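You operate a simulated robot arm through the tools that you are given. There is no shell and no other tool.

The job below is to be done with a simulated robot arm. You get a single attempt, and the scene is never put back.

## Task
Plug in the control unit and bring the board up at 3500 rpm.
Fine: On the middle yellow board. Grey plug into the socket on top of the unit and the orange lock slid over it before the main switch goes on. Key on, rpm dial on its mark.
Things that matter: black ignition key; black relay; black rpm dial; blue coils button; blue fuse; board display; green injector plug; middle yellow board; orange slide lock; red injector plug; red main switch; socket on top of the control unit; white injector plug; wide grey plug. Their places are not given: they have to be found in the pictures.

Only the result counts: the job must be done as asked and must still hold three seconds after the hand-in. Knocking over, shifting, dropping, spilling or breaking anything else fails it.

## Robot
A 6-joint arm with a fingered hand, fixed in place. Base frame: the origin is at the foot of the arm, x ahead of it, y to its left, z up; the work surface is at about z = 900. Readings come in mm, rad, newtons and seconds.
With the tool pointing down near the work surface it reaches from about 400 to 940 mm from the base axis. Its first joint turns from -2.897 to 2.897 rad. Payload 5 kg.
The tool frame sits at the grasp point between the pads (the TCP): z along the fingers, y along the line on which they close. The tips reach 37 mm beyond it. The gripper opens to 124 mm. The gripper's body begins 43 mm behind the TCP. The gripper is a hand of 3 fingers: y runs from the thumb to the fingers, the wrist lies at [-21, -125, -215] in the tool frame.
Orientation is that of the tool frame in the base frame, as a unit quaternion [x, y, z, w]. With the fingers straight down and the wrist toward the robot, the tool's x, y and z point along [0, 1, 0], [1, 0, 0] and [0, 0, -1] of the base frame.

## Interface
- The arm moves only by the tool apply_moves. Its arguments are lists of equal length, an entry for each row: "translation": the shift along the tool's x, y, z in mm, a list of three; "dr": the turn, a rotation vector about the tool's x, y, z in degrees, a list of three. In form: {"translation": [[x, y, z], ...], "dr": [[rx, ry, rz], ...]}. A call has 1 to 20 rows; each row is the pose to reach, as a shift and turn from the pose commanded when the call began, along the tool's axes at that moment. Each row takes 0.2 s and may step no farther than 50 mm and 0.15 rad from the row before; otherwise, the whole call is refused. A pose out of reach is approached as far as the arm can. The call stops where the force on the tool passes 40 N (or 10 N more than at its start, if that is more) or the arm is blocked; 0.2 s more then pass. In this call time passes only in rows, and 0.2 s behind the last. The reply holds the time, the measured pose of the TCP, the force on the tool along the base axes, the opening and the grip force, in the units named above and with some noise, with the torque about the TCP (base axes, N m) and any sound that the robot's microphone picked up, and new pictures: "pictures" is both (left out), scene, wrist or none.
- Cameras (640 x 400 px; columns grow to the right, rows downward): "scene" is fixed at [226.7, -657.7, 1753.4]; the picture's right is [0.66, -0.75, 0.00], its down [-0.32, -0.29, -0.90] and it looks along [0.67, 0.60, -0.43] (base axes); focal length 225 px, centre (320, 200). "wrist" rides on the gripper at [72, -104, -154] in the tool frame; the picture's right is [-0.83, 0.26, -0.49], its down [-0.51, -0.72, 0.47] and it looks along [-0.23, 0.64, 0.73] (tool axes); focal length 243 px, centre (320, 200).
- curl_fingers(index, middle, thumb_bend, thumb_turn): sets how far each is bent, from 0 (flat) to 1 (curled in); at 0.3 the hand is open as for a grip, at 0.7 the pads meet at the TCP. One left out holds its place. A second passes; each finger stops where it meets its share of the squeeze, and holds until it gets a number again. It is the only way to open and close the hand. It gives what a move gives, with no picture; readings hold the bend of each and the force on the fingers (four entries, about 0 where the hand has none), thumb and palm. thumb_turn goes from beside the hand (0) to across from the fingers (1), as for a grip.
- locate(camera, pixels): for up to 12 pixels [column, row] of the newest picture of that camera ("zoom" is the newest enlarged one), the place [x, y, z] in the base frame of the surface seen there, good to about 3 mm, but the place of the scene camera against the robot may be out by one fixed shift of up to 18 mm in any direction. It takes no simulated time.
- zoom(camera, box): a new picture of the part [left, top, right, bottom] of that camera's present view, enlarged. It takes no simulated time.
- job_done(): hands the job in; it is judged then, once.

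Unless the task says otherwise, let go and move clear before handing in.

The tools are called after "Emit:" as a command line: name --argument value ..., lists and objects as JSON in quotes. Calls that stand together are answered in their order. apply_moves: Moves the arm, as the interface text tells. Its arguments: {"type":"object","properties":{"translation":{"type":"array"},"dr":{"type":"array"},"pictures":{"type":"string","enum":["both","scene","wrist","none"]}},"required":["translation","dr"]} The other tools are called the same way: curl_fingers (index, middle, thumb_bend, thumb_turn) moves the fingers one by one; locate (camera, pixels) gives the place of the surface under pixels of a picture; zoom (camera, box) takes an enlarged picture of a part of a camera's view; job_done () hands the job in.

At the start:

```text
clock: 0.0
tool_pos: [728.8, -154.7, 1748.4]
ee_rot: [0.707, 0.707, 0.0, 0.0]
force: [-0.7, 0.5, -0.7]
wrist_torque: [-0.02, -0.01, 0.01]
width: 123.7
gripper_force: 0.1
shape: jaw
bend: [0.3, 0.3, 0.3, 0.98]
finger forces: [0.1, 0.0, 0.0, 0.1, 0.0, 0.1]
```

scene: 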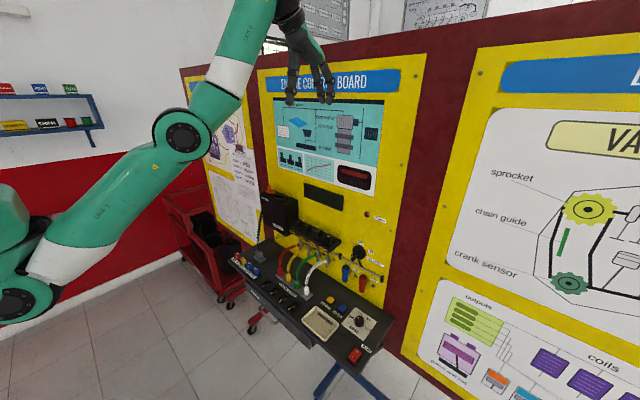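
wrist: 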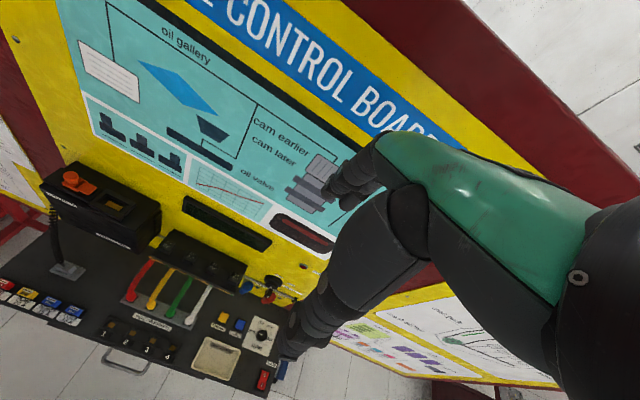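

The pictures show the middle yellow board with a black shelf (scene around (310,290)) and the control unit with an orange piece at wrist (75,182). I'll zoom in to find each part.

Emit:
zoom --camera "scene" --box '[220, 180, 400, 292]'

Emit:
zoom --camera "scene" --box '[220, 240, 400, 400]'

Emit:
zoom --camera "wrist" --box '[0, 150, 200, 300]'

Emit:
zoom --camera "wrist" --box '[0, 230, 200, 400]'

Emit:
zoom --camera "wrist" --box '[150, 220, 350, 400]'

```text
3.56 times, centred on (310, 236) of scene
```

zoom: 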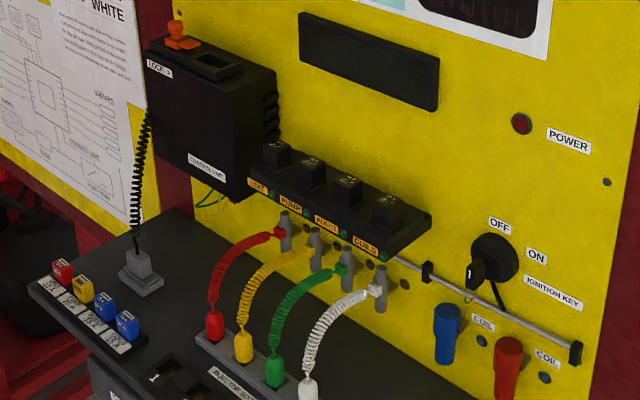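

```text
2.50 times, centred on (310, 320) of scene
```

zoom: 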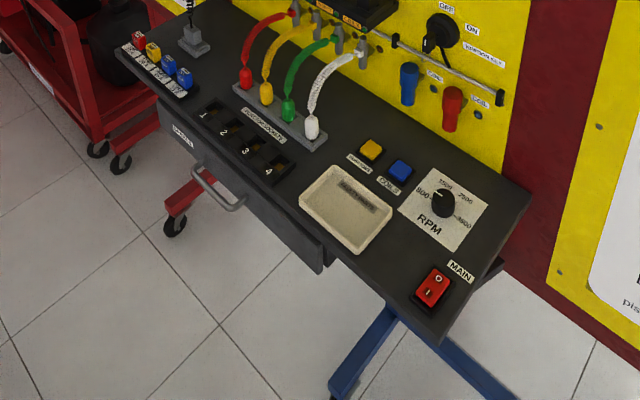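

```text
2.67 times, centred on (100, 225) of wrist
```

zoom: 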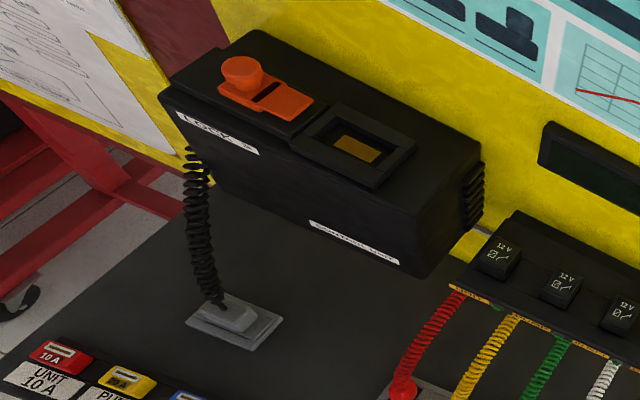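

```text
2.35 times, centred on (100, 315) of wrist
```

zoom: 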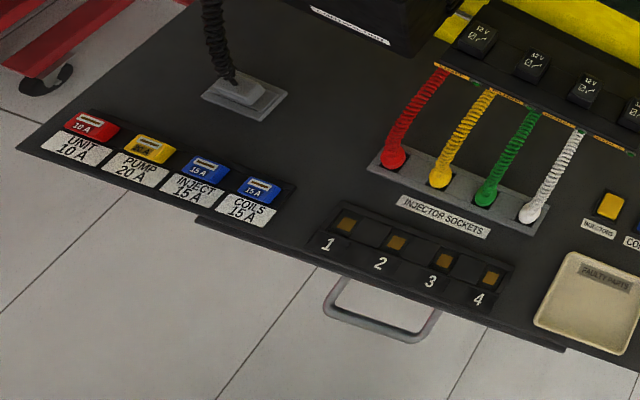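

```text
2.22 times, centred on (250, 310) of wrist
```

zoom: 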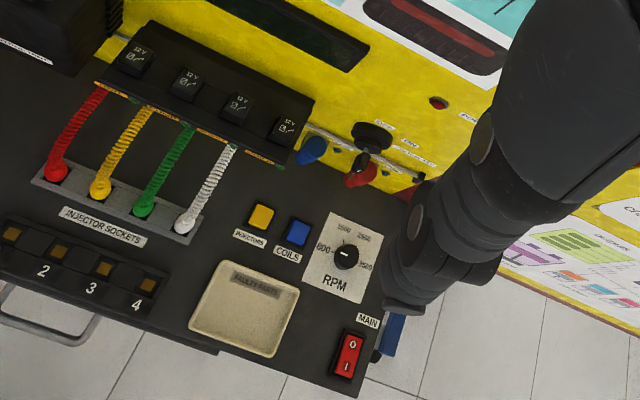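

The wrist zoom shows the control unit with the orange lock (knob left, "LOCK >") and socket frame, and the grey plug docked on the shelf at zoom (230,315). I'll locate these with tighter zooms.

Emit:
zoom --camera "wrist" --box '[30, 155, 170, 243]'

Emit:
locate --camera "wrist" --pixels '[[70.8, 174.4], [92.5, 187.5], [113, 206], [109.4, 188.5], [135, 206], [118.7, 220], [89.5, 202.5], [64, 268], [78, 270], [50, 270], [40, 170], [198, 203]]'

```text
4.55 times, centred on (100, 199) of wrist
```

zoom: 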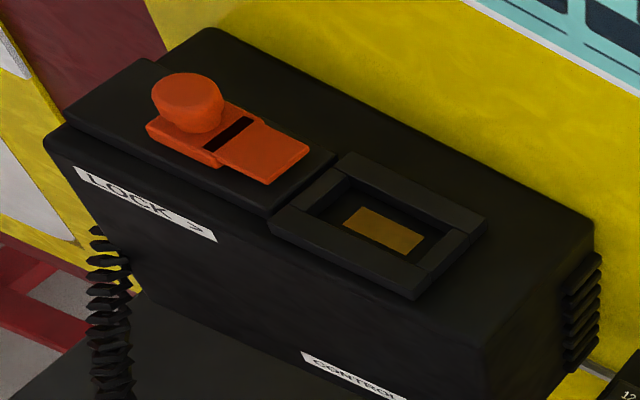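

```text
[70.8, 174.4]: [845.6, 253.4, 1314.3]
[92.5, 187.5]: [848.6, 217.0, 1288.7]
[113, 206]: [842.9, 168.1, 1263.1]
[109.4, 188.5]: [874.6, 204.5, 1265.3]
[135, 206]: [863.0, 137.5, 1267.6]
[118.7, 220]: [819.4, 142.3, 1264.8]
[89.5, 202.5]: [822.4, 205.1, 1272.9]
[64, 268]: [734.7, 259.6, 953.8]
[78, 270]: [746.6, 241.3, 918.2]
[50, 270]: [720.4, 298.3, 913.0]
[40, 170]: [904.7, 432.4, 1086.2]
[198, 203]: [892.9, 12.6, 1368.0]
```

The socket is near (843,168,1263), the lock near (846,253,1314). I'll refine with the zoomed picture, then the rest of the board.

Emit:
locate --camera "zoom" --pixels '[[385, 228], [345, 153], [488, 217], [415, 297], [268, 222], [346, 178], [447, 228], [408, 262], [308, 208], [185, 90], [262, 150], [310, 150]]'

Emit:
zoom --camera "wrist" --box '[30, 235, 110, 285]'

```text
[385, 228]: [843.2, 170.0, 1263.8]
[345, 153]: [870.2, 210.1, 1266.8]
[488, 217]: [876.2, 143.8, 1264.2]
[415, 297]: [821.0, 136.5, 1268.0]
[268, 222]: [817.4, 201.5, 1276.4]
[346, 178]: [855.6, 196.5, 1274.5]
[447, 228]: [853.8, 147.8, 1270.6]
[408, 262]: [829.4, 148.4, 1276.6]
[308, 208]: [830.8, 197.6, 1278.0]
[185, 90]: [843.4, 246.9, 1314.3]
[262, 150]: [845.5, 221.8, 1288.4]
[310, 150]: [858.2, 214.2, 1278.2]
```

```text
8.00 times, centred on (70, 260) of wrist
```

zoom: 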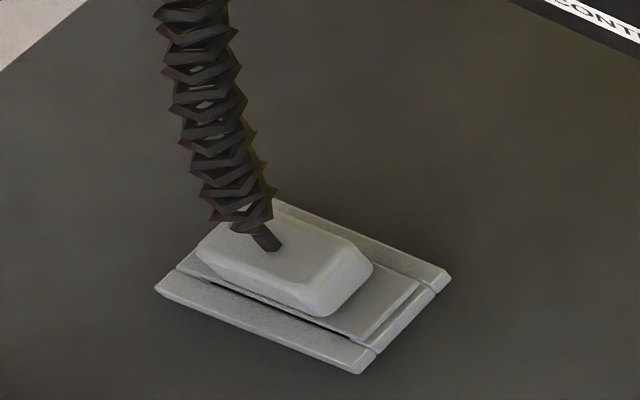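

The plug sits in a dock with a flange and a raised body; its cable leaves the top left. I'll locate the body corners.

Emit:
locate --camera "zoom" --pixels '[[290, 265], [205, 245], [330, 240], [368, 268], [320, 308], [235, 280], [345, 325], [415, 285], [440, 275], [355, 365], [165, 288], [270, 240]]'

Emit:
zoom --camera "wrist" --box '[200, 290, 300, 400]'

```text
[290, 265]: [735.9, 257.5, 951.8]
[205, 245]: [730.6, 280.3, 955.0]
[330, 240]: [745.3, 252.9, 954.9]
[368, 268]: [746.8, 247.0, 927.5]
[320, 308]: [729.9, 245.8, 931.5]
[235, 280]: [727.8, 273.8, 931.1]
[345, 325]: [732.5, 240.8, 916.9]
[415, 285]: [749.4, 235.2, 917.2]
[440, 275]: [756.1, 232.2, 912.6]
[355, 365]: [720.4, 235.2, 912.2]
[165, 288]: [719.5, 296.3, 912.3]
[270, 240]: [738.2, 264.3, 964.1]
```

```text
3.64 times, centred on (250, 345) of wrist
```

zoom: 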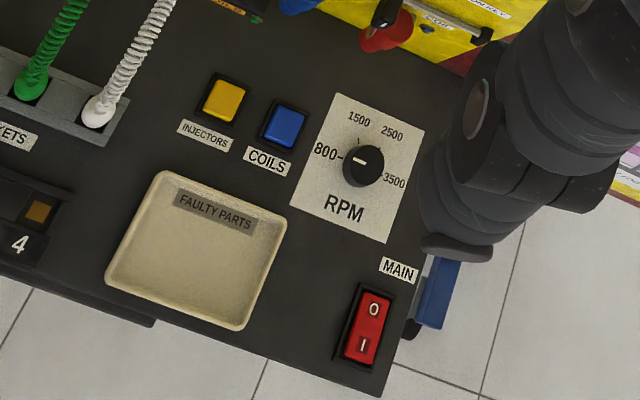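

The RPM dial points at 800 (zoom (358,160)); its 3500 mark is on the right. The main switch "I" is at zoom (363,343). I'll locate these points now.

Emit:
locate --camera "zoom" --pixels '[[362, 163], [352, 160], [376, 170], [362, 185], [384, 178], [343, 157], [359, 146], [378, 150], [374, 309], [363, 345], [345, 345], [222, 100]]'

Emit:
zoom --camera "wrist" --box '[225, 265, 325, 330]'

Emit:
zoom --camera "scene" --box '[330, 225, 400, 270]'

```text
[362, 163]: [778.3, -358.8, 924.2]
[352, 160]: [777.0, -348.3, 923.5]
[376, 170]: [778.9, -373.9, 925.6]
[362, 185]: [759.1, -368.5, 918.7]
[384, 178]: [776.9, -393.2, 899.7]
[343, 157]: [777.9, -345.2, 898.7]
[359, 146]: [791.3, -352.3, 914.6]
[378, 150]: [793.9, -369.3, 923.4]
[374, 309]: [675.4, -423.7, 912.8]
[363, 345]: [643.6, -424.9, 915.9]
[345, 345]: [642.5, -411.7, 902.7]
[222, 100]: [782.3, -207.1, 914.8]
```

```text
6.15 times, centred on (275, 298) of wrist
```

zoom: 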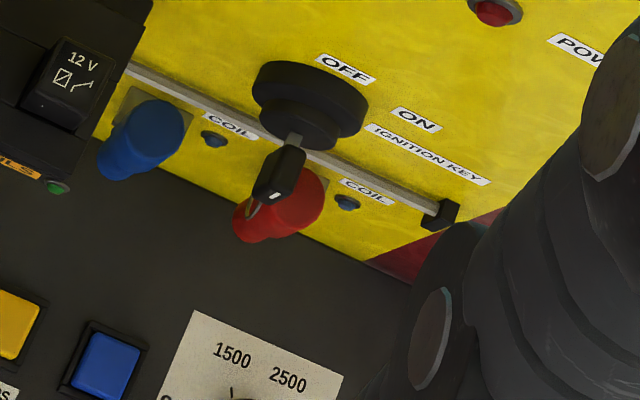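

```text
8.89 times, centred on (365, 248) of scene
```

zoom: 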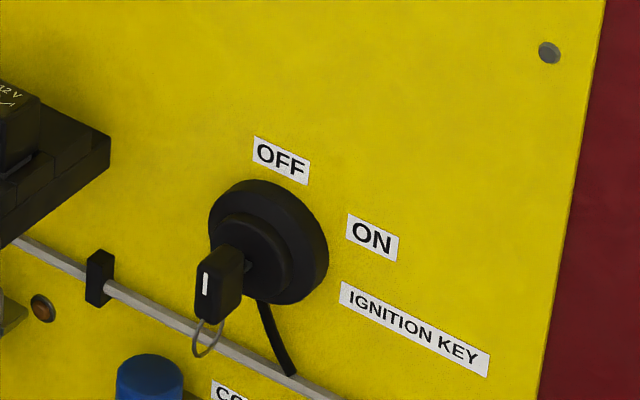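

The key is in OFF with its bow vertical (scene zoom (218,285)); ON is to the right. I'll locate key points in scene and wrist.

Emit:
locate --camera "zoom" --pixels '[[205, 285], [232, 285], [222, 250], [210, 320], [268, 240], [268, 182], [325, 250], [282, 158], [372, 235], [450, 150], [70, 262], [180, 320]]'

Emit:
locate --camera "wrist" --pixels '[[268, 296], [271, 291], [272, 288], [275, 280], [280, 270], [310, 281], [292, 288], [320, 277], [246, 262], [270, 309], [248, 288], [205, 215]]'

```text
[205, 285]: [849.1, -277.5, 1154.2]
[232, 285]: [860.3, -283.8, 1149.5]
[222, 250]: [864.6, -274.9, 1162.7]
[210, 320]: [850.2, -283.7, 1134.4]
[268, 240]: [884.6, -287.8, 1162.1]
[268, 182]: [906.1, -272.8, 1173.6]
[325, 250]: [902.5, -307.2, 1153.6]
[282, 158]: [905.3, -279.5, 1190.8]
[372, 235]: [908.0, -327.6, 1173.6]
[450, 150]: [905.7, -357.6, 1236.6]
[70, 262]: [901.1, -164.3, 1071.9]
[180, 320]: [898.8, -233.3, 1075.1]
```

```text
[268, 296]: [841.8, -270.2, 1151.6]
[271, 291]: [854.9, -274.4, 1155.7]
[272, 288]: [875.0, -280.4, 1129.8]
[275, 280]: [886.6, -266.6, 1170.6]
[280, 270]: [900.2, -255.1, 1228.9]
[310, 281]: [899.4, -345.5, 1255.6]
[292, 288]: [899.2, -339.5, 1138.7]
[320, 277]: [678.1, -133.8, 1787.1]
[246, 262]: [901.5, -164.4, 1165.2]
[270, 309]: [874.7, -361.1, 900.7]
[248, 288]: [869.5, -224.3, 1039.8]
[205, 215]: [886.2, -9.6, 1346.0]
```

The board plane reads x≈900 in the wrist camera against ≈906 in the scene camera, so there is a scene shift. I'll compare more shared features to calibrate.

Emit:
zoom --camera "scene" --box '[250, 180, 330, 230]'

Emit:
zoom --camera "wrist" --box '[235, 270, 300, 310]'

```text
8.00 times, centred on (290, 205) of scene
```

zoom: 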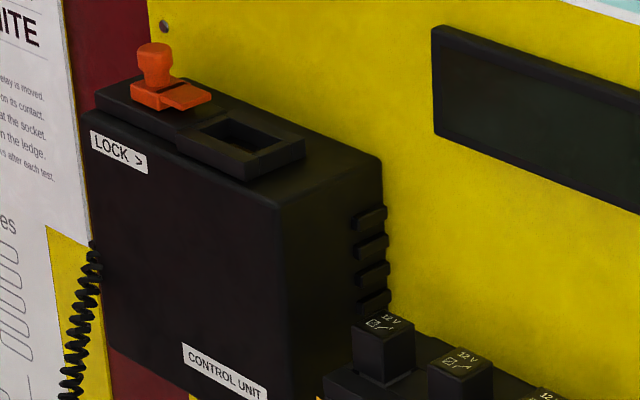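

```text
9.85 times, centred on (268, 290) of wrist
```

zoom: 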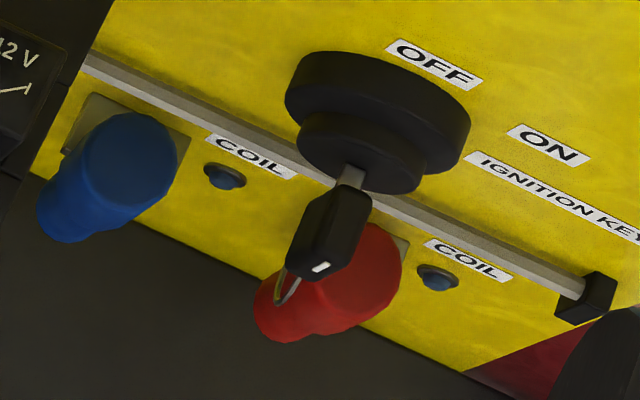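

I can see key geometry well in this wrist zoom: bow from (340,190) to (320,268). I'll locate these key points and read the left-hand notes in the scene.

Emit:
locate --camera "zoom" --pixels '[[350, 175], [340, 200], [320, 266], [300, 240], [355, 225], [322, 225], [325, 130], [415, 170], [365, 150], [433, 62], [547, 143], [560, 205]]'

Emit:
zoom --camera "scene" --box '[195, 150, 270, 197]'

Emit:
zoom --camera "scene" --box '[265, 95, 385, 200]'

```text
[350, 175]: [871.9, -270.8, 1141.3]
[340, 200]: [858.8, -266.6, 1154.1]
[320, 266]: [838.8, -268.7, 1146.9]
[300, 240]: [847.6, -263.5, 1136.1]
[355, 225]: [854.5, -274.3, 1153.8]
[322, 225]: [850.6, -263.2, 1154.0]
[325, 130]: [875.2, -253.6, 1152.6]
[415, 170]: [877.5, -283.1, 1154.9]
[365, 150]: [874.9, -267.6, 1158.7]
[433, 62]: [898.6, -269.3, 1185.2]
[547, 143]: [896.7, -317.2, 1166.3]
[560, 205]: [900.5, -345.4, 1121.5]
```

```text
8.51 times, centred on (232, 174) of scene
```

zoom: 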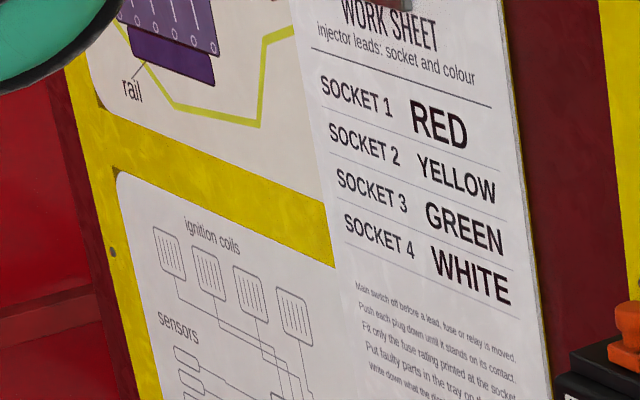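

```text
3.81 times, centred on (325, 148) of scene
```

zoom: 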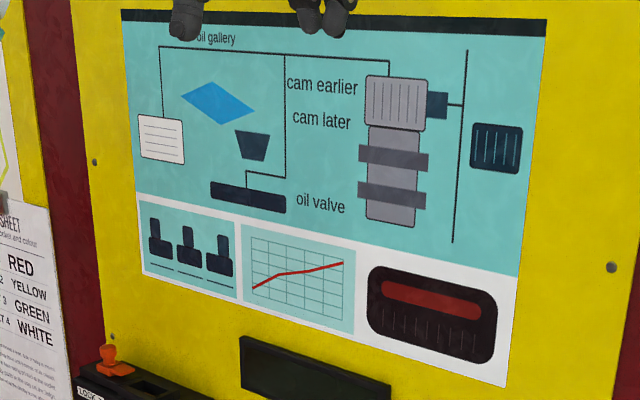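

The work sheet says "Main switch off before a lead... is moved" and "push each plug down until it stands on its contact", and the main switch is at O. First I'll narrow the hand a bit so it passes the unit's front face safely.

Emit:
curl_fingers --index 0.5 --middle 0.5 --thumb_bend 0.5 --thumb_turn 1.0

Emit:
locate --camera "scene" --pixels '[[268, 188], [262, 195], [262, 215], [258, 196], [266, 232], [297, 200], [262, 236], [270, 190], [259, 240], [259, 250], [260, 258], [290, 232]]'

```text
clock: 1.0
tool_pos: [728.6, -155.0, 1748.1]
ee_rot: [0.708, 0.707, 0.001, -0.001]
force: [0.0, 0.1, 0.3]
wrist_torque: [0.03, -0.01, 0.0]
width: 68.0
gripper_force: 0.0
shape: fingers
bend: [0.5, 0.5, 0.5, 1.0]
finger forces: [0.0, 0.1, 0.0, 0.1, 0.0, 0.0]
```

```text
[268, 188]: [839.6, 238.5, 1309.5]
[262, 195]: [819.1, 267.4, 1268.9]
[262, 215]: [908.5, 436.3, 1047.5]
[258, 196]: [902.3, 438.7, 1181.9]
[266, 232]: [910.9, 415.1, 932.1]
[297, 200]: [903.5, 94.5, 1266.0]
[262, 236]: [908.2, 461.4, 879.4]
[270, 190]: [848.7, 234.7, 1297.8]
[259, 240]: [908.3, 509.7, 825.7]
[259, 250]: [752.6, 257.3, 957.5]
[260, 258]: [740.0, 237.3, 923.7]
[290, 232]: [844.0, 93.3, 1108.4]
```

The hand is now open to 68 mm. I'll move toward a place above and slightly in front of the plug, at (700, 264, 1150), in even steps.

Emit:
apply_moves --translation '[[26.2, -1.8, 37.4], [52.4, -3.6, 74.8], [78.6, -5.4, 112.1], [104.8, -7.3, 149.5], [130.9, -9.1, 186.9], [157.1, -10.9, 224.3], [183.3, -12.7, 261.6], [209.5, -14.5, 299], [235.7, -16.3, 336.4], [261.9, -18.1, 373.8], [288.1, -19.9, 411.1], [314.3, -21.8, 448.5], [340.4, -23.6, 485.9], [366.6, -25.4, 523.3], [392.8, -27.2, 560.6], [419, -29, 598]]' --dr '[[0, 0, 0], [0, 0, 0], [0, 0, 0], [0, 0, 0], [0, 0, 0], [0, 0, 0], [0, 0, 0], [0, 0, 0], [0, 0, 0], [0, 0, 0], [0, 0, 0], [0, 0, 0], [0, 0, 0], [0, 0, 0], [0, 0, 0], [0, 0, 0]]'

```text
clock: 3.5
tool_pos: [769.1, 140.2, 1313.4]
ee_rot: [0.709, 0.705, 0.012, 0.01]
force: [1.4, -0.7, -0.6]
wrist_torque: [0.07, 0.05, 0.03]
width: 67.4
gripper_force: 0.2
shape: fingers
bend: [0.5, 0.5, 0.5, 1.0]
finger forces: [0.0, 0.0, 0.1, 0.0, 0.0, 0.0]
out of reach, approached as far as the arm can: row 1, 2, 3, 4, 5, 6, 7, 8, 9, 10, 11, 12
stopped in row 12: the force on the tool passed its limit at 60 N (the readings are from after the stop); the commanded pose is now the measured one
```

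scene: 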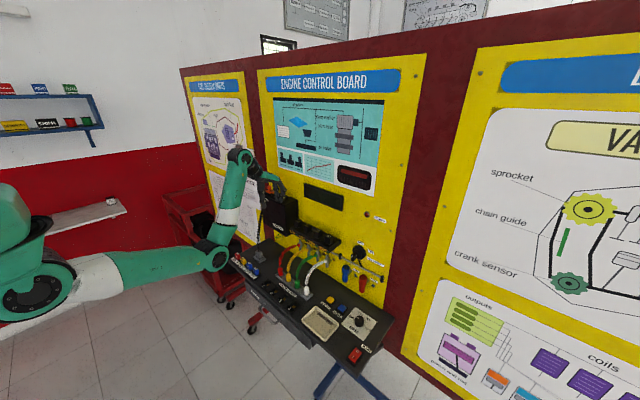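
wrist: 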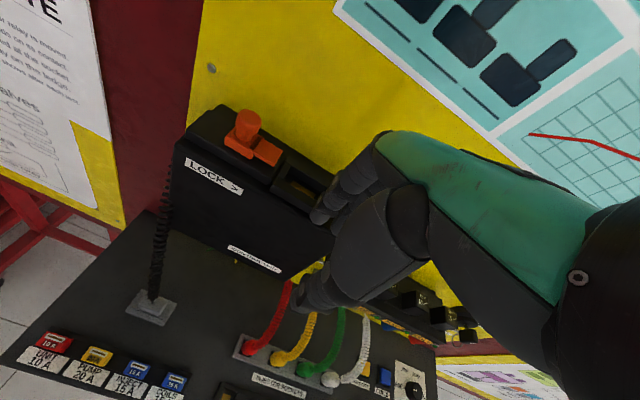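

The call stopped with a 60 N force at (769,140,1313); the scene shows the arm's elbow low near pixel (215,258) and the hand close to the control unit. I need to see what touched, so I'll locate arm points and zoom before moving.

Emit:
zoom --camera "scene" --box '[180, 130, 330, 230]'

Emit:
zoom --camera "scene" --box '[140, 200, 290, 300]'

Emit:
locate --camera "scene" --pixels '[[215, 258], [240, 158], [240, 188], [40, 290], [150, 260], [255, 170], [279, 188], [265, 165], [230, 215], [222, 240], [205, 268], [222, 270]]'

Emit:
zoom --camera "wrist" --box '[180, 100, 400, 320]'

```text
4.00 times, centred on (255, 180) of scene
```

zoom: 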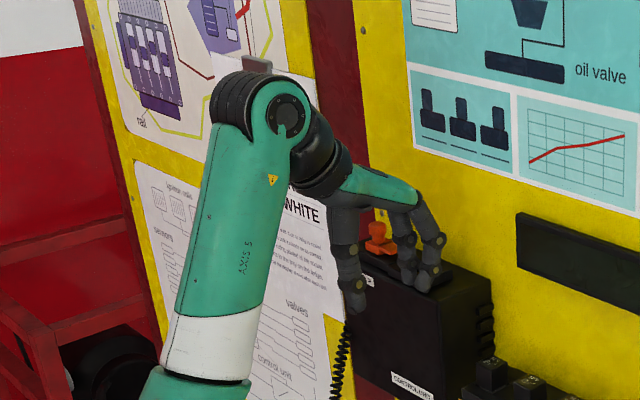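

```text
4.00 times, centred on (215, 250) of scene
```

zoom: 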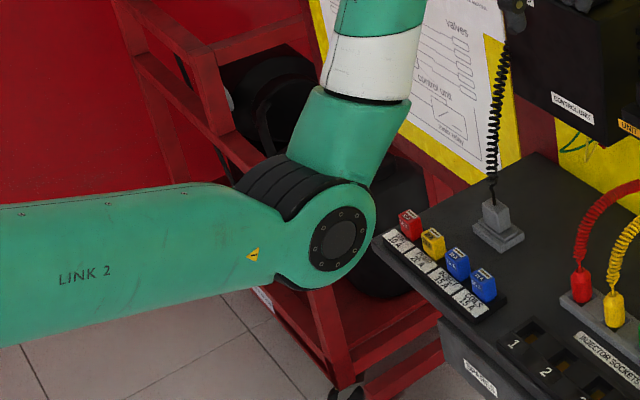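

```text
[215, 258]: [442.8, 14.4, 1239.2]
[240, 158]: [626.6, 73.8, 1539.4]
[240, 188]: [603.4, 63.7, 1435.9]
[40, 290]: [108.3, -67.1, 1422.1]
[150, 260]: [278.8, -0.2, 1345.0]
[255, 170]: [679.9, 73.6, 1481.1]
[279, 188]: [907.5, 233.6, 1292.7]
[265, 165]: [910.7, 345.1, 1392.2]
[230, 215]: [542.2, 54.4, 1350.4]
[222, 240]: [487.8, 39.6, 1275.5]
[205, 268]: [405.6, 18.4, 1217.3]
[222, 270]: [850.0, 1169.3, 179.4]
```

```text
1.82 times, centred on (290, 210) of wrist
```

zoom: 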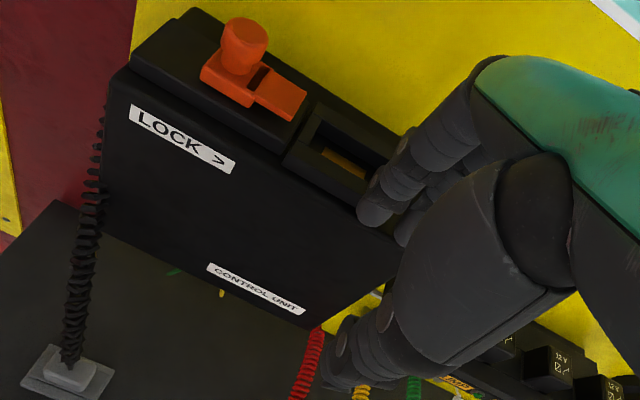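

The fingertips touched the top edge of the control unit (wrist zoom (375,210)) because the arm ran 60 mm off track; nothing looks shifted. I'll back up and toward the robot in small steps to see how it tracks.

Emit:
apply_moves --translation '[[0, -10, -20], [0, -30, -40], [0, -60, -50]]' --dr '[[0, 0, 0], [0, 0, 0], [0, 0, 0]]' --pictures "scene"

```text
clock: 4.2
tool_pos: [773.1, 146.0, 1334.7]
ee_rot: [0.709, 0.705, 0.014, 0.011]
force: [-0.9, -0.5, -0.6]
wrist_torque: [0.05, 0.02, 0.01]
width: 67.6
gripper_force: 0.0
shape: fingers
bend: [0.5, 0.5, 0.5, 1.0]
finger forces: [0.1, 0.0, 0.0, 0.0, 0.1, 0.0]
out of reach, approached as far as the arm can: row 1, 2, 3
```

scene: 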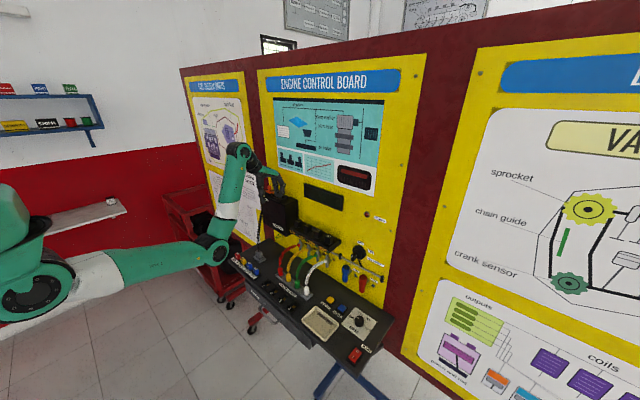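

The arm refuses to draw x back: it is in an elbow-low posture (elbow at about (443,14,1239)) with the wrist bent to its limit. I'll go back up toward the start, where the arm is nearly straight, and try to get it into an elbow-up posture from there.

Emit:
apply_moves --translation '[[-10, 2, -45], [-40, 4, -80], [-70, 6, -115], [-100, 8, -150], [-130, 10, -185], [-160, 12, -220], [-190, 14, -255], [-220, 16, -290], [-250, 18, -325], [-280, 20, -360], [-295, 20, -390]]' --dr '[[0, 0, 0], [0, 0, 0], [0, 0, 0], [0, 0, 0], [0, 0, 0], [0, 0, 0], [0, 0, 0], [0, 0, 0], [0, 0, 0], [0, 0, 0], [0, 0, 0]]'

```text
clock: 6.7
tool_pos: [776.6, -149.6, 1723.7]
ee_rot: [0.71, 0.704, 0.014, 0.011]
force: [0.9, 0.3, 0.6]
wrist_torque: [0.0, 0.01, -0.02]
width: 67.8
gripper_force: 0.1
shape: fingers
bend: [0.5, 0.5, 0.5, 1.0]
finger forces: [0.0, 0.0, 0.1, 0.0, 0.0, 0.0]
out of reach, approached as far as the arm can: row 1, 2, 3, 4, 5, 6, 7, 8, 9
```

scene: 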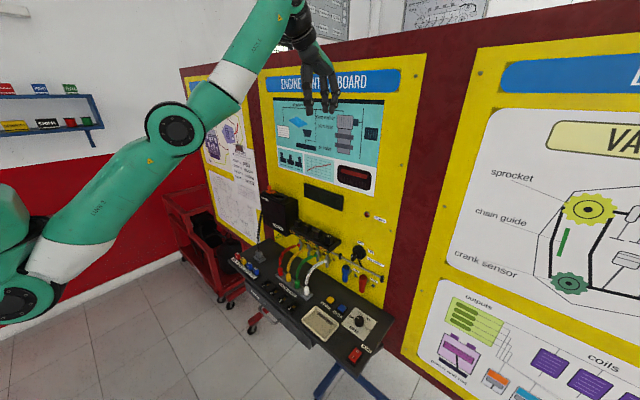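
wrist: 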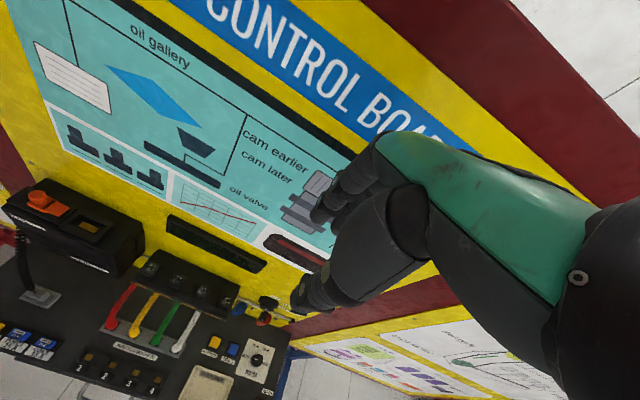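

The arm is back near the start at (777,-150,1724), reachable again. I'll locate the arm's joints to work out the posture.

Emit:
locate --camera "scene" --pixels '[[25, 303], [178, 130], [90, 215], [225, 82], [270, 25], [298, 25], [305, 50], [50, 95], [70, 130], [60, 215], [110, 200], [8, 240]]'

Emit:
zoom --camera "scene" --box '[0, 0, 360, 225]'

```text
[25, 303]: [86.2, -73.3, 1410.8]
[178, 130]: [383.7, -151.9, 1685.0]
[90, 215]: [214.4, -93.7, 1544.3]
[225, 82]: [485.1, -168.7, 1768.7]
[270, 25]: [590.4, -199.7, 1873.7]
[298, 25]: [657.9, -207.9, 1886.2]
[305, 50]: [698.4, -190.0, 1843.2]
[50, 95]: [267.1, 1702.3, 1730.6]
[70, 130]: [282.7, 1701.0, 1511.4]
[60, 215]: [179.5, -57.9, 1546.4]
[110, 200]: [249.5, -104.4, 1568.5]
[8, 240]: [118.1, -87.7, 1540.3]
```

```text
1.78 times, centred on (180, 112) of scene
```

zoom: 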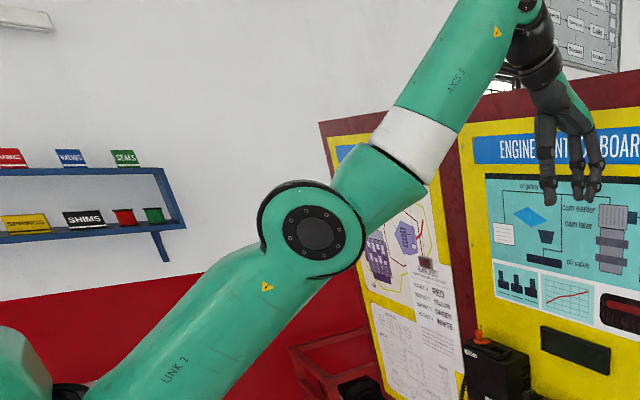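

The elbow (px (178,130)) lies almost on the straight line shoulder–wrist, with the forearm just a bit steeper. I'll pitch the tool back toward the robot while drawing in, which should push the elbow through to the upper side.

Emit:
apply_moves --translation '[[0, -40, 23], [0, -82, 41], [0, -125, 53]]' --dr '[[8.3, 0, 0], [16.6, 0, 0], [24.9, 0, 0]]' --pictures "scene"

```text
clock: 7.5
tool_pos: [722.2, -167.9, 1619.0]
ee_rot: [0.694, 0.692, -0.139, -0.142]
force: [-1.9, 0.1, 1.7]
wrist_torque: [-0.04, -0.15, -0.02]
width: 67.3
gripper_force: 0.0
shape: fingers
bend: [0.5, 0.5, 0.5, 1.0]
finger forces: [0.1, 0.1, 0.0, 0.0, 0.0, 0.1]
out of reach, approached as far as the arm can: row 1, 2, 3
```

scene: 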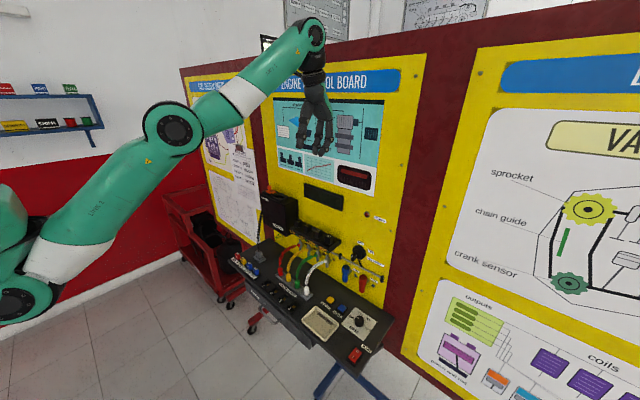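

The elbow is now above the line: the forearm slopes less than the upper arm in the scene. I'll draw the hand in and down while bringing the fingers vertical again.

Emit:
apply_moves --translation '[[15, -4.4, 34.4], [30, -8.8, 68.8], [45, -13.2, 103.3], [60, -17.6, 137.7]]' --dr '[[-6, 0, 0], [-12, 0, 0], [-18, 0, 0], [-24, 0, 0]]' --pictures "scene"

```text
clock: 8.4
tool_pos: [826.9, -152.8, 1648.3]
ee_rot: [0.709, 0.705, 0.005, 0.002]
force: [-4.9, 0.3, -1.9]
wrist_torque: [0.02, 0.01, 0.0]
width: 67.4
gripper_force: 1.5
shape: fingers
bend: [0.5, 0.51, 0.5, 1.0]
finger forces: [0.0, 3.8, 0.0, 0.1, 0.0, 0.1]
out of reach, approached as far as the arm can: row 1, 2, 3, 4
```

scene: 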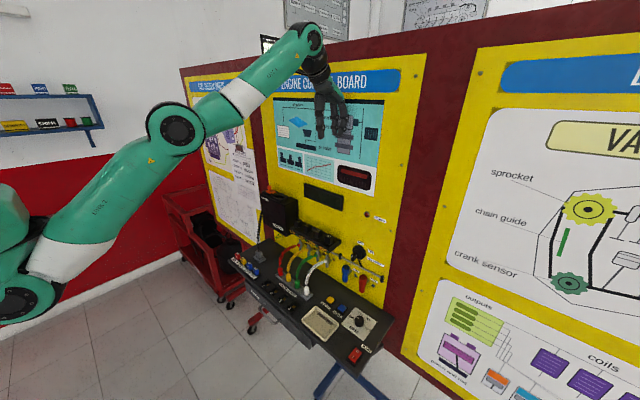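

The fingers brush the board lightly (3.8 N at x≈900), and the arm is nearly straight again, so it can't draw in. I'll measure the joints' places to see which way the elbow bends.

Emit:
locate --camera "scene" --pixels '[[25, 301], [177, 129], [310, 38], [90, 215], [120, 180], [225, 92], [270, 62], [245, 78]]'

Emit:
zoom --camera "scene" --box '[0, 0, 360, 225]'

Emit:
zoom --camera "scene" --box '[0, 160, 160, 400]'

```text
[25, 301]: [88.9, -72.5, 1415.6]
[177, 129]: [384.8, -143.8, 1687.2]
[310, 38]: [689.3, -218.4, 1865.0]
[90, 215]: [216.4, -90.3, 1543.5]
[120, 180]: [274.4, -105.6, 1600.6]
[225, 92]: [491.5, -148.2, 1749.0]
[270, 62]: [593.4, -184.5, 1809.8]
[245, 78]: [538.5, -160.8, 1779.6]
```

```text
1.78 times, centred on (180, 112) of scene
```

zoom: 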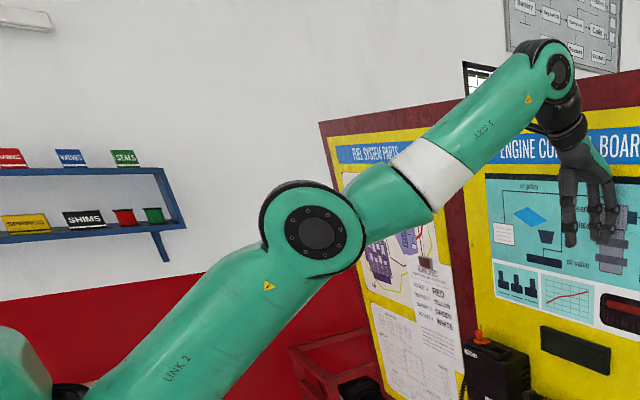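

```text
1.67 times, centred on (80, 280) of scene
```

zoom: 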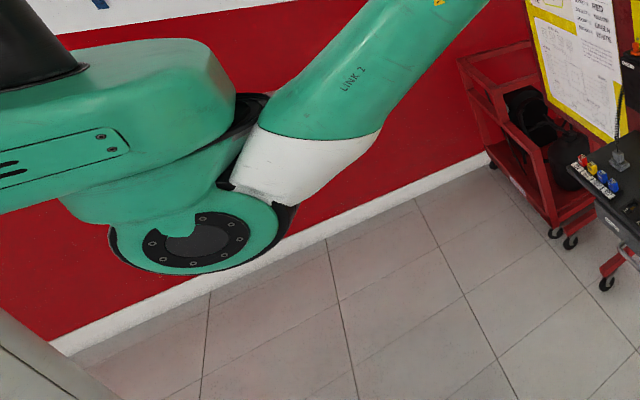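

The elbow is only about 12° to the upper side and seems to stop there, and my numbers show the elbow-low posture does reach the plug and socket; only the wrist's bend limit caused the earlier stall. So I'll return to elbow-low: first raise away from the board along the stretched arc.

Emit:
apply_moves --translation '[[6, -24.5, -43], [13.5, -54.8, -78.5], [21.5, -87.1, -112.2], [30, -121.4, -143.7]]' --dr '[[0, 0, 0], [0, 0, 0], [0, 0, 0], [0, 0, 0]]' --pictures "scene"

```text
clock: 9.4
tool_pos: [715.8, -125.7, 1773.8]
ee_rot: [0.71, 0.704, 0.011, 0.008]
force: [0.6, -0.6, -0.3]
wrist_torque: [0.04, 0.05, 0.01]
width: 67.6
gripper_force: 0.0
shape: fingers
bend: [0.5, 0.5, 0.5, 1.0]
finger forces: [0.0, 0.0, 0.0, 0.0, 0.0, 0.0]
out of reach, approached as far as the arm can: row 4
```

scene: 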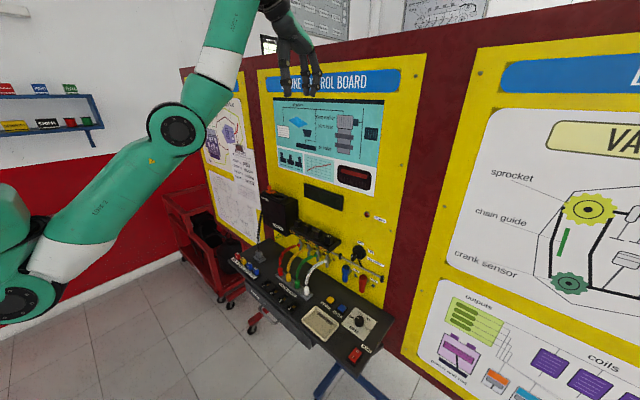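

The elbow has flipped back to the low side by itself, so that posture is fine. I'll tilt the fingers forward 25° to ease the wrist, and descend in front of the board at y≈0 to about wrist height 1420.

Emit:
apply_moves --translation '[[16, 33, 10], [32, 62, 15], [47, 88, 16], [57, 89, 64], [67, 90, 112], [77, 91, 160], [87, 92, 208], [97, 93, 256], [107, 94, 304], [117, 95, 352], [127, 96, 400], [137, 97, 448], [147, 98, 496]]' --dr '[[-8.3, 0, 0], [-16.6, 0, 0], [-25, 0, 0], [-25, 0, 0], [-25, 0, 0], [-25, 0, 0], [-25, 0, 0], [-25, 0, 0], [-25, 0, 0], [-25, 0, 0], [-25, 0, 0], [-25, 0, 0], [-25, 0, 0]]'

```text
clock: 12.2
tool_pos: [822.2, 21.7, 1281.1]
ee_rot: [0.691, 0.686, 0.16, 0.159]
force: [-1.4, -0.5, 0.4]
wrist_torque: [0.0, -0.05, 0.01]
width: 67.5
gripper_force: 0.1
shape: fingers
bend: [0.5, 0.5, 0.5, 1.0]
finger forces: [0.0, 0.0, 0.0, 0.1, 0.0, 0.1]
```

scene: 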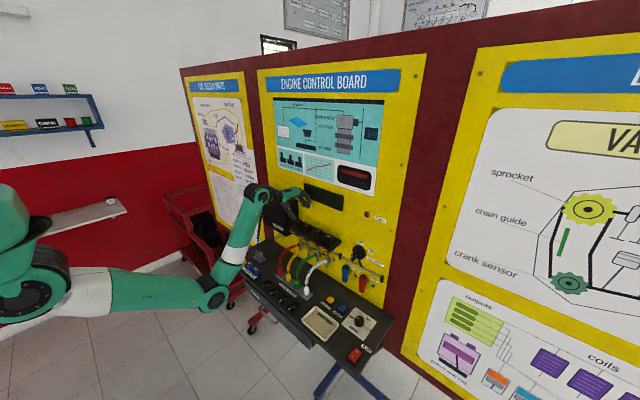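
wrist: 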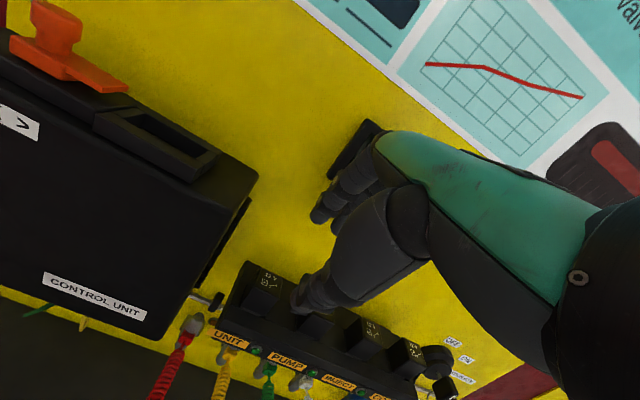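

The move tracked well: TCP (822,22,1281), and the wrist camera now sees the unit from close by. I'll use this view to refine the socket and lock positions.

Emit:
zoom --camera "wrist" --box '[0, 0, 270, 190]'

Emit:
locate --camera "wrist" --pixels '[[130, 108], [220, 155], [170, 180], [95, 120], [150, 140], [195, 158], [60, 30], [90, 75], [125, 85], [30, 60], [255, 175], [180, 140]]'

```text
2.11 times, centred on (135, 95) of wrist
```

zoom: 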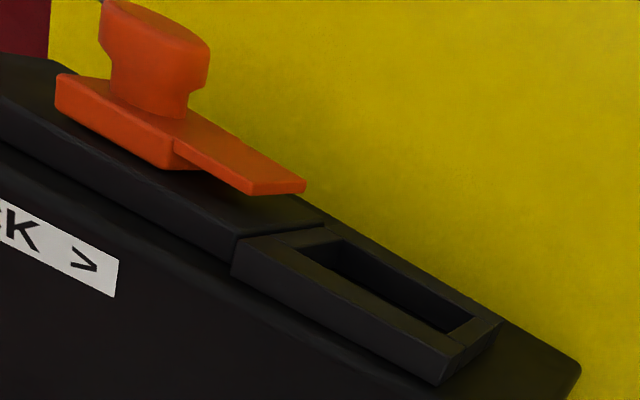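

```text
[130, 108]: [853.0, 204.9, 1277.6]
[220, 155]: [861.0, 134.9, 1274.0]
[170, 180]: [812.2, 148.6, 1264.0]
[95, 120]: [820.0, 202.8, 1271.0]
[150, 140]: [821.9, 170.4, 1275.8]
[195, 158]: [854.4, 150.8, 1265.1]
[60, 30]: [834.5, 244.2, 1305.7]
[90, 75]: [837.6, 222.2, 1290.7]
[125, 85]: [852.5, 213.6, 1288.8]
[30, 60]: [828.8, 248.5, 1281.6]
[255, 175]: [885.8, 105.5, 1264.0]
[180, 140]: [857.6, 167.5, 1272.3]
```

The lock's thin tongue floats just above the socket frame, so it slides toward −y over the plug's flange. I'll get precise socket corners from this zoom.

Emit:
locate --camera "zoom" --pixels '[[240, 243], [325, 226], [300, 245], [340, 240], [470, 318], [440, 330], [500, 325], [440, 362], [437, 378], [232, 270], [302, 186], [252, 188]]'

Emit:
locate --camera "zoom" --pixels '[[360, 262], [400, 285], [155, 30], [205, 70], [190, 95], [165, 160], [60, 90], [120, 100], [230, 150], [200, 240], [370, 330], [575, 365]]'

```text
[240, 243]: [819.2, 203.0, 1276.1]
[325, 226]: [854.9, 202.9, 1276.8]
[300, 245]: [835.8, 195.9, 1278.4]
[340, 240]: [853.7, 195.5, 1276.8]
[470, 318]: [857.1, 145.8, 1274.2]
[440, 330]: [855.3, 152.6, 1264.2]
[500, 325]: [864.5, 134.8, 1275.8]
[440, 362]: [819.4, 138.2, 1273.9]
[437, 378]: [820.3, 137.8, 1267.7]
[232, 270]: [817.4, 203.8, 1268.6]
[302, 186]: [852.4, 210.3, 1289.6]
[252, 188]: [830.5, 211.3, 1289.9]
```

```text
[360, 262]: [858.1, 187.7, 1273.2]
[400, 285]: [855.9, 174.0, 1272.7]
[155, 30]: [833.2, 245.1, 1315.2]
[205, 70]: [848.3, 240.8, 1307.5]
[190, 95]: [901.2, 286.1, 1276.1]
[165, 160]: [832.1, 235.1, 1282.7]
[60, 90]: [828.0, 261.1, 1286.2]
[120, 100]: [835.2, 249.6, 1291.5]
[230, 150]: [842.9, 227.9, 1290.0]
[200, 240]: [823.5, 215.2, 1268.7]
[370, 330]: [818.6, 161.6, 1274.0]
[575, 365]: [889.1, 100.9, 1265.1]
```

The socket frame is centred near (842.5,170.5) with its rim at z≈1276, and the lock tongue's front edge is at y≈210. Now I'll straighten the hand while pulling back from the board, then move left, stopping short of the cord to look.

Emit:
apply_moves --translation '[[2, -27.7, 9], [4, -55.5, 18], [6, -83, 27], [8, -111, 36], [47, -122.4, 56.4], [86, -133.8, 76.8], [125, -145.2, 97.2], [158, -156.6, 117.6]]' --dr '[[6.5, 0, 0], [13, 0, 0], [19.5, 0, 0], [26, 0, 0], [26, 0, 0], [26, 0, 0], [26, 0, 0], [26, 0, 0]]'

```text
clock: 14.1
tool_pos: [734.0, 182.7, 1104.8]
ee_rot: [0.71, 0.705, 0.001, -0.001]
force: [-0.6, -0.1, 0.3]
wrist_torque: [0.02, -0.02, -0.02]
width: 67.2
gripper_force: 0.0
shape: fingers
bend: [0.5, 0.5, 0.5, 1.0]
finger forces: [0.0, 0.0, 0.1, 0.0, 0.0, 0.0]
```

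scene: 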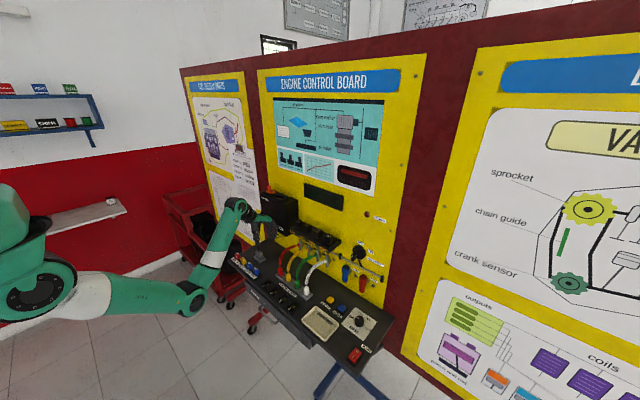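
wrist: 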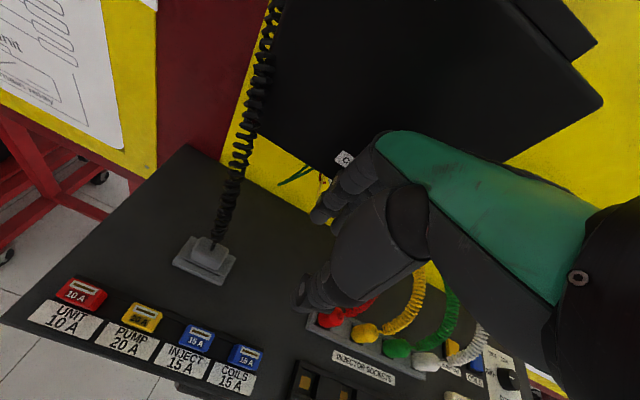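

The arm is at (734,183,1105), tool vertical, and the plug is clear in the wrist view at (207,258). I'll zoom and locate it precisely.

Emit:
zoom --camera "wrist" --box '[150, 200, 270, 300]'

Emit:
zoom --camera "wrist" --box '[170, 0, 330, 250]'

Emit:
zoom --camera "wrist" --box '[165, 225, 245, 290]'

```text
4.00 times, centred on (210, 250) of wrist
```

zoom: 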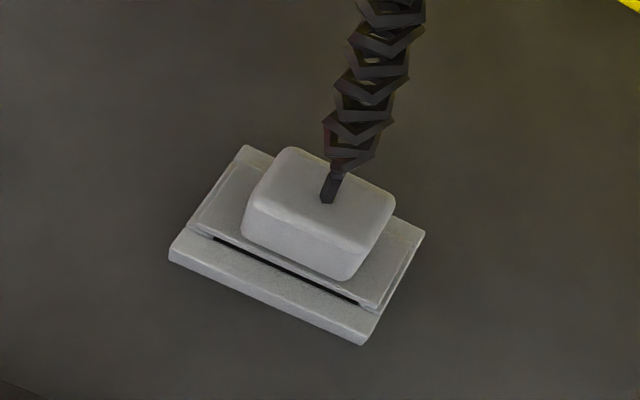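

```text
1.60 times, centred on (250, 125) of wrist
```

zoom: 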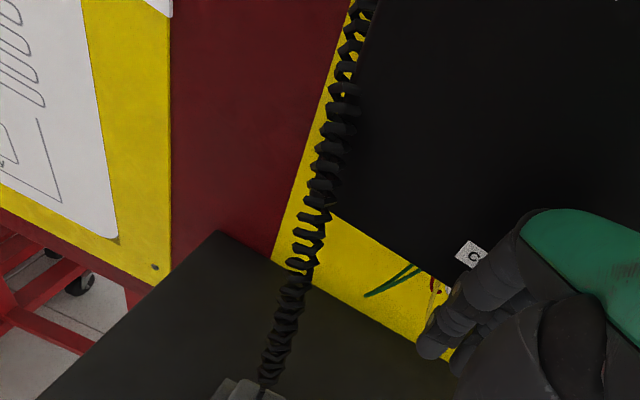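

```text
6.15 times, centred on (205, 258) of wrist
```

zoom: 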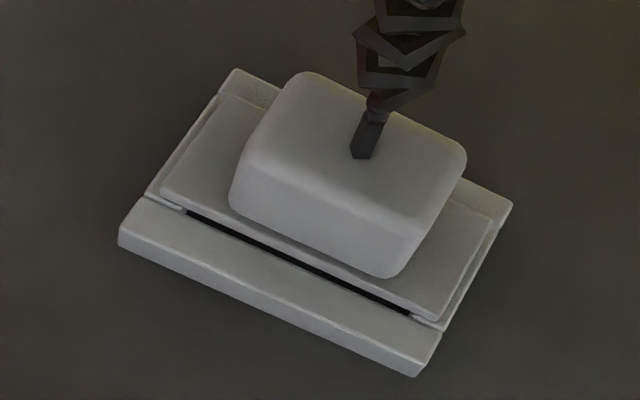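

The plug body sits centrally on its flange, cord from the top centre. I'll locate the body and flange corners.

Emit:
locate --camera "zoom" --pixels '[[245, 155], [400, 235], [465, 155], [310, 80], [235, 200], [385, 272], [165, 190], [425, 315], [500, 210], [235, 75], [125, 240], [415, 370]]'

Emit:
locate --camera "zoom" --pixels '[[360, 150], [320, 195], [310, 240], [330, 130], [480, 200], [435, 305], [175, 195], [220, 100], [148, 200], [510, 205], [410, 90], [440, 20]]'

```text
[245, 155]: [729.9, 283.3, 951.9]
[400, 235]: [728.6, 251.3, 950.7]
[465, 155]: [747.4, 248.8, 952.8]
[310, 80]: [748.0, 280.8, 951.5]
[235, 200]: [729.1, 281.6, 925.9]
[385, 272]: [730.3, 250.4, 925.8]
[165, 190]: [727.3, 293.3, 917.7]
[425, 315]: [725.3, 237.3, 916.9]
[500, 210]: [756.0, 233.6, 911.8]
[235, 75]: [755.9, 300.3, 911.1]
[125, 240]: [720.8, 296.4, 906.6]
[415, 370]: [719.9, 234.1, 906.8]
```

```text
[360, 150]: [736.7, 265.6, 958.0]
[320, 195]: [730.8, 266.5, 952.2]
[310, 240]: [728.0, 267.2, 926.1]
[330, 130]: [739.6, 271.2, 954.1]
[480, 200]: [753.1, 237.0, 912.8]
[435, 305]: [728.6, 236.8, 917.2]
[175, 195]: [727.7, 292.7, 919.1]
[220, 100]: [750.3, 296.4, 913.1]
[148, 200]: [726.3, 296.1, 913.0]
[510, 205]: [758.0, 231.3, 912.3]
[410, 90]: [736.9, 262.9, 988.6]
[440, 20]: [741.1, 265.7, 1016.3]
```

The plug body spans about x 728–749, y 249–284, z 918–952, centred at (738.5, 266). I'll move above it to (738.5, 266, 1030) and check the hand against the cord.

Emit:
apply_moves --translation '[[42, 2, 20], [83.3, 4.5, 40], [83.3, 4.5, 75]]' --dr '[[0, 0, 0], [0, 0, 0], [0, 0, 0]]'

```text
clock: 14.8
tool_pos: [738.3, 263.3, 1031.2]
ee_rot: [0.71, 0.704, 0.002, -0.001]
force: [0.2, 0.9, -0.8]
wrist_torque: [-0.01, -0.03, 0.0]
width: 67.6
gripper_force: 0.0
shape: fingers
bend: [0.5, 0.5, 0.5, 1.0]
finger forces: [0.1, 0.1, 0.1, 0.0, 0.0, 0.0]
```

scene: 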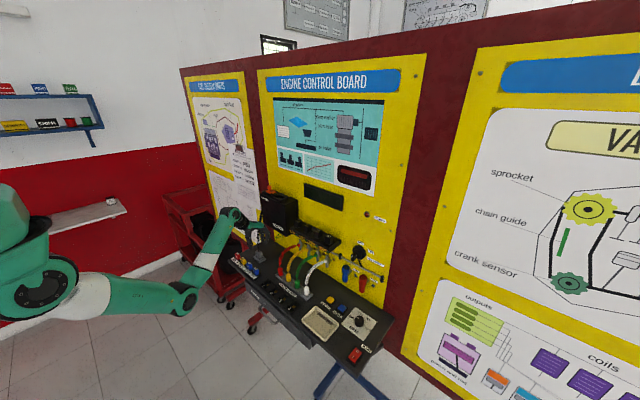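
wrist: 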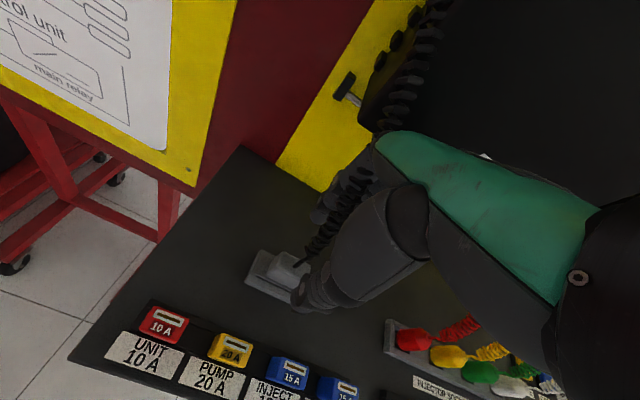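

No force reading although the cord runs through the hand area. I'll zoom in to judge finger alignment around the plug.

Emit:
zoom --camera "wrist" --box '[220, 140, 460, 320]'

Emit:
zoom --camera "scene" --box '[200, 190, 310, 270]'

```text
2.22 times, centred on (340, 230) of wrist
```

zoom: 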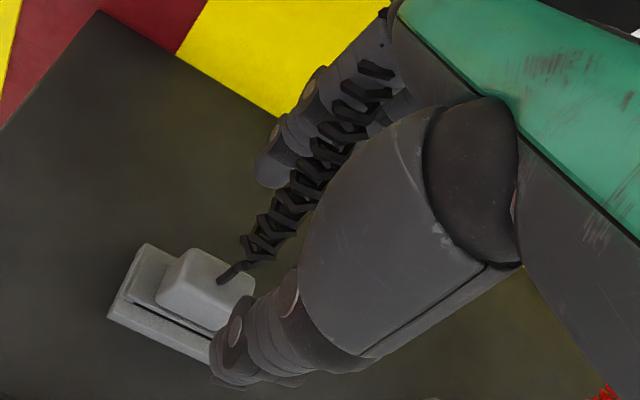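

```text
5.00 times, centred on (255, 230) of scene
```

zoom: 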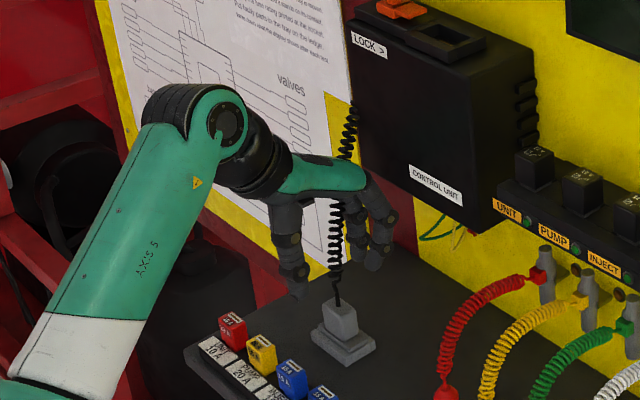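

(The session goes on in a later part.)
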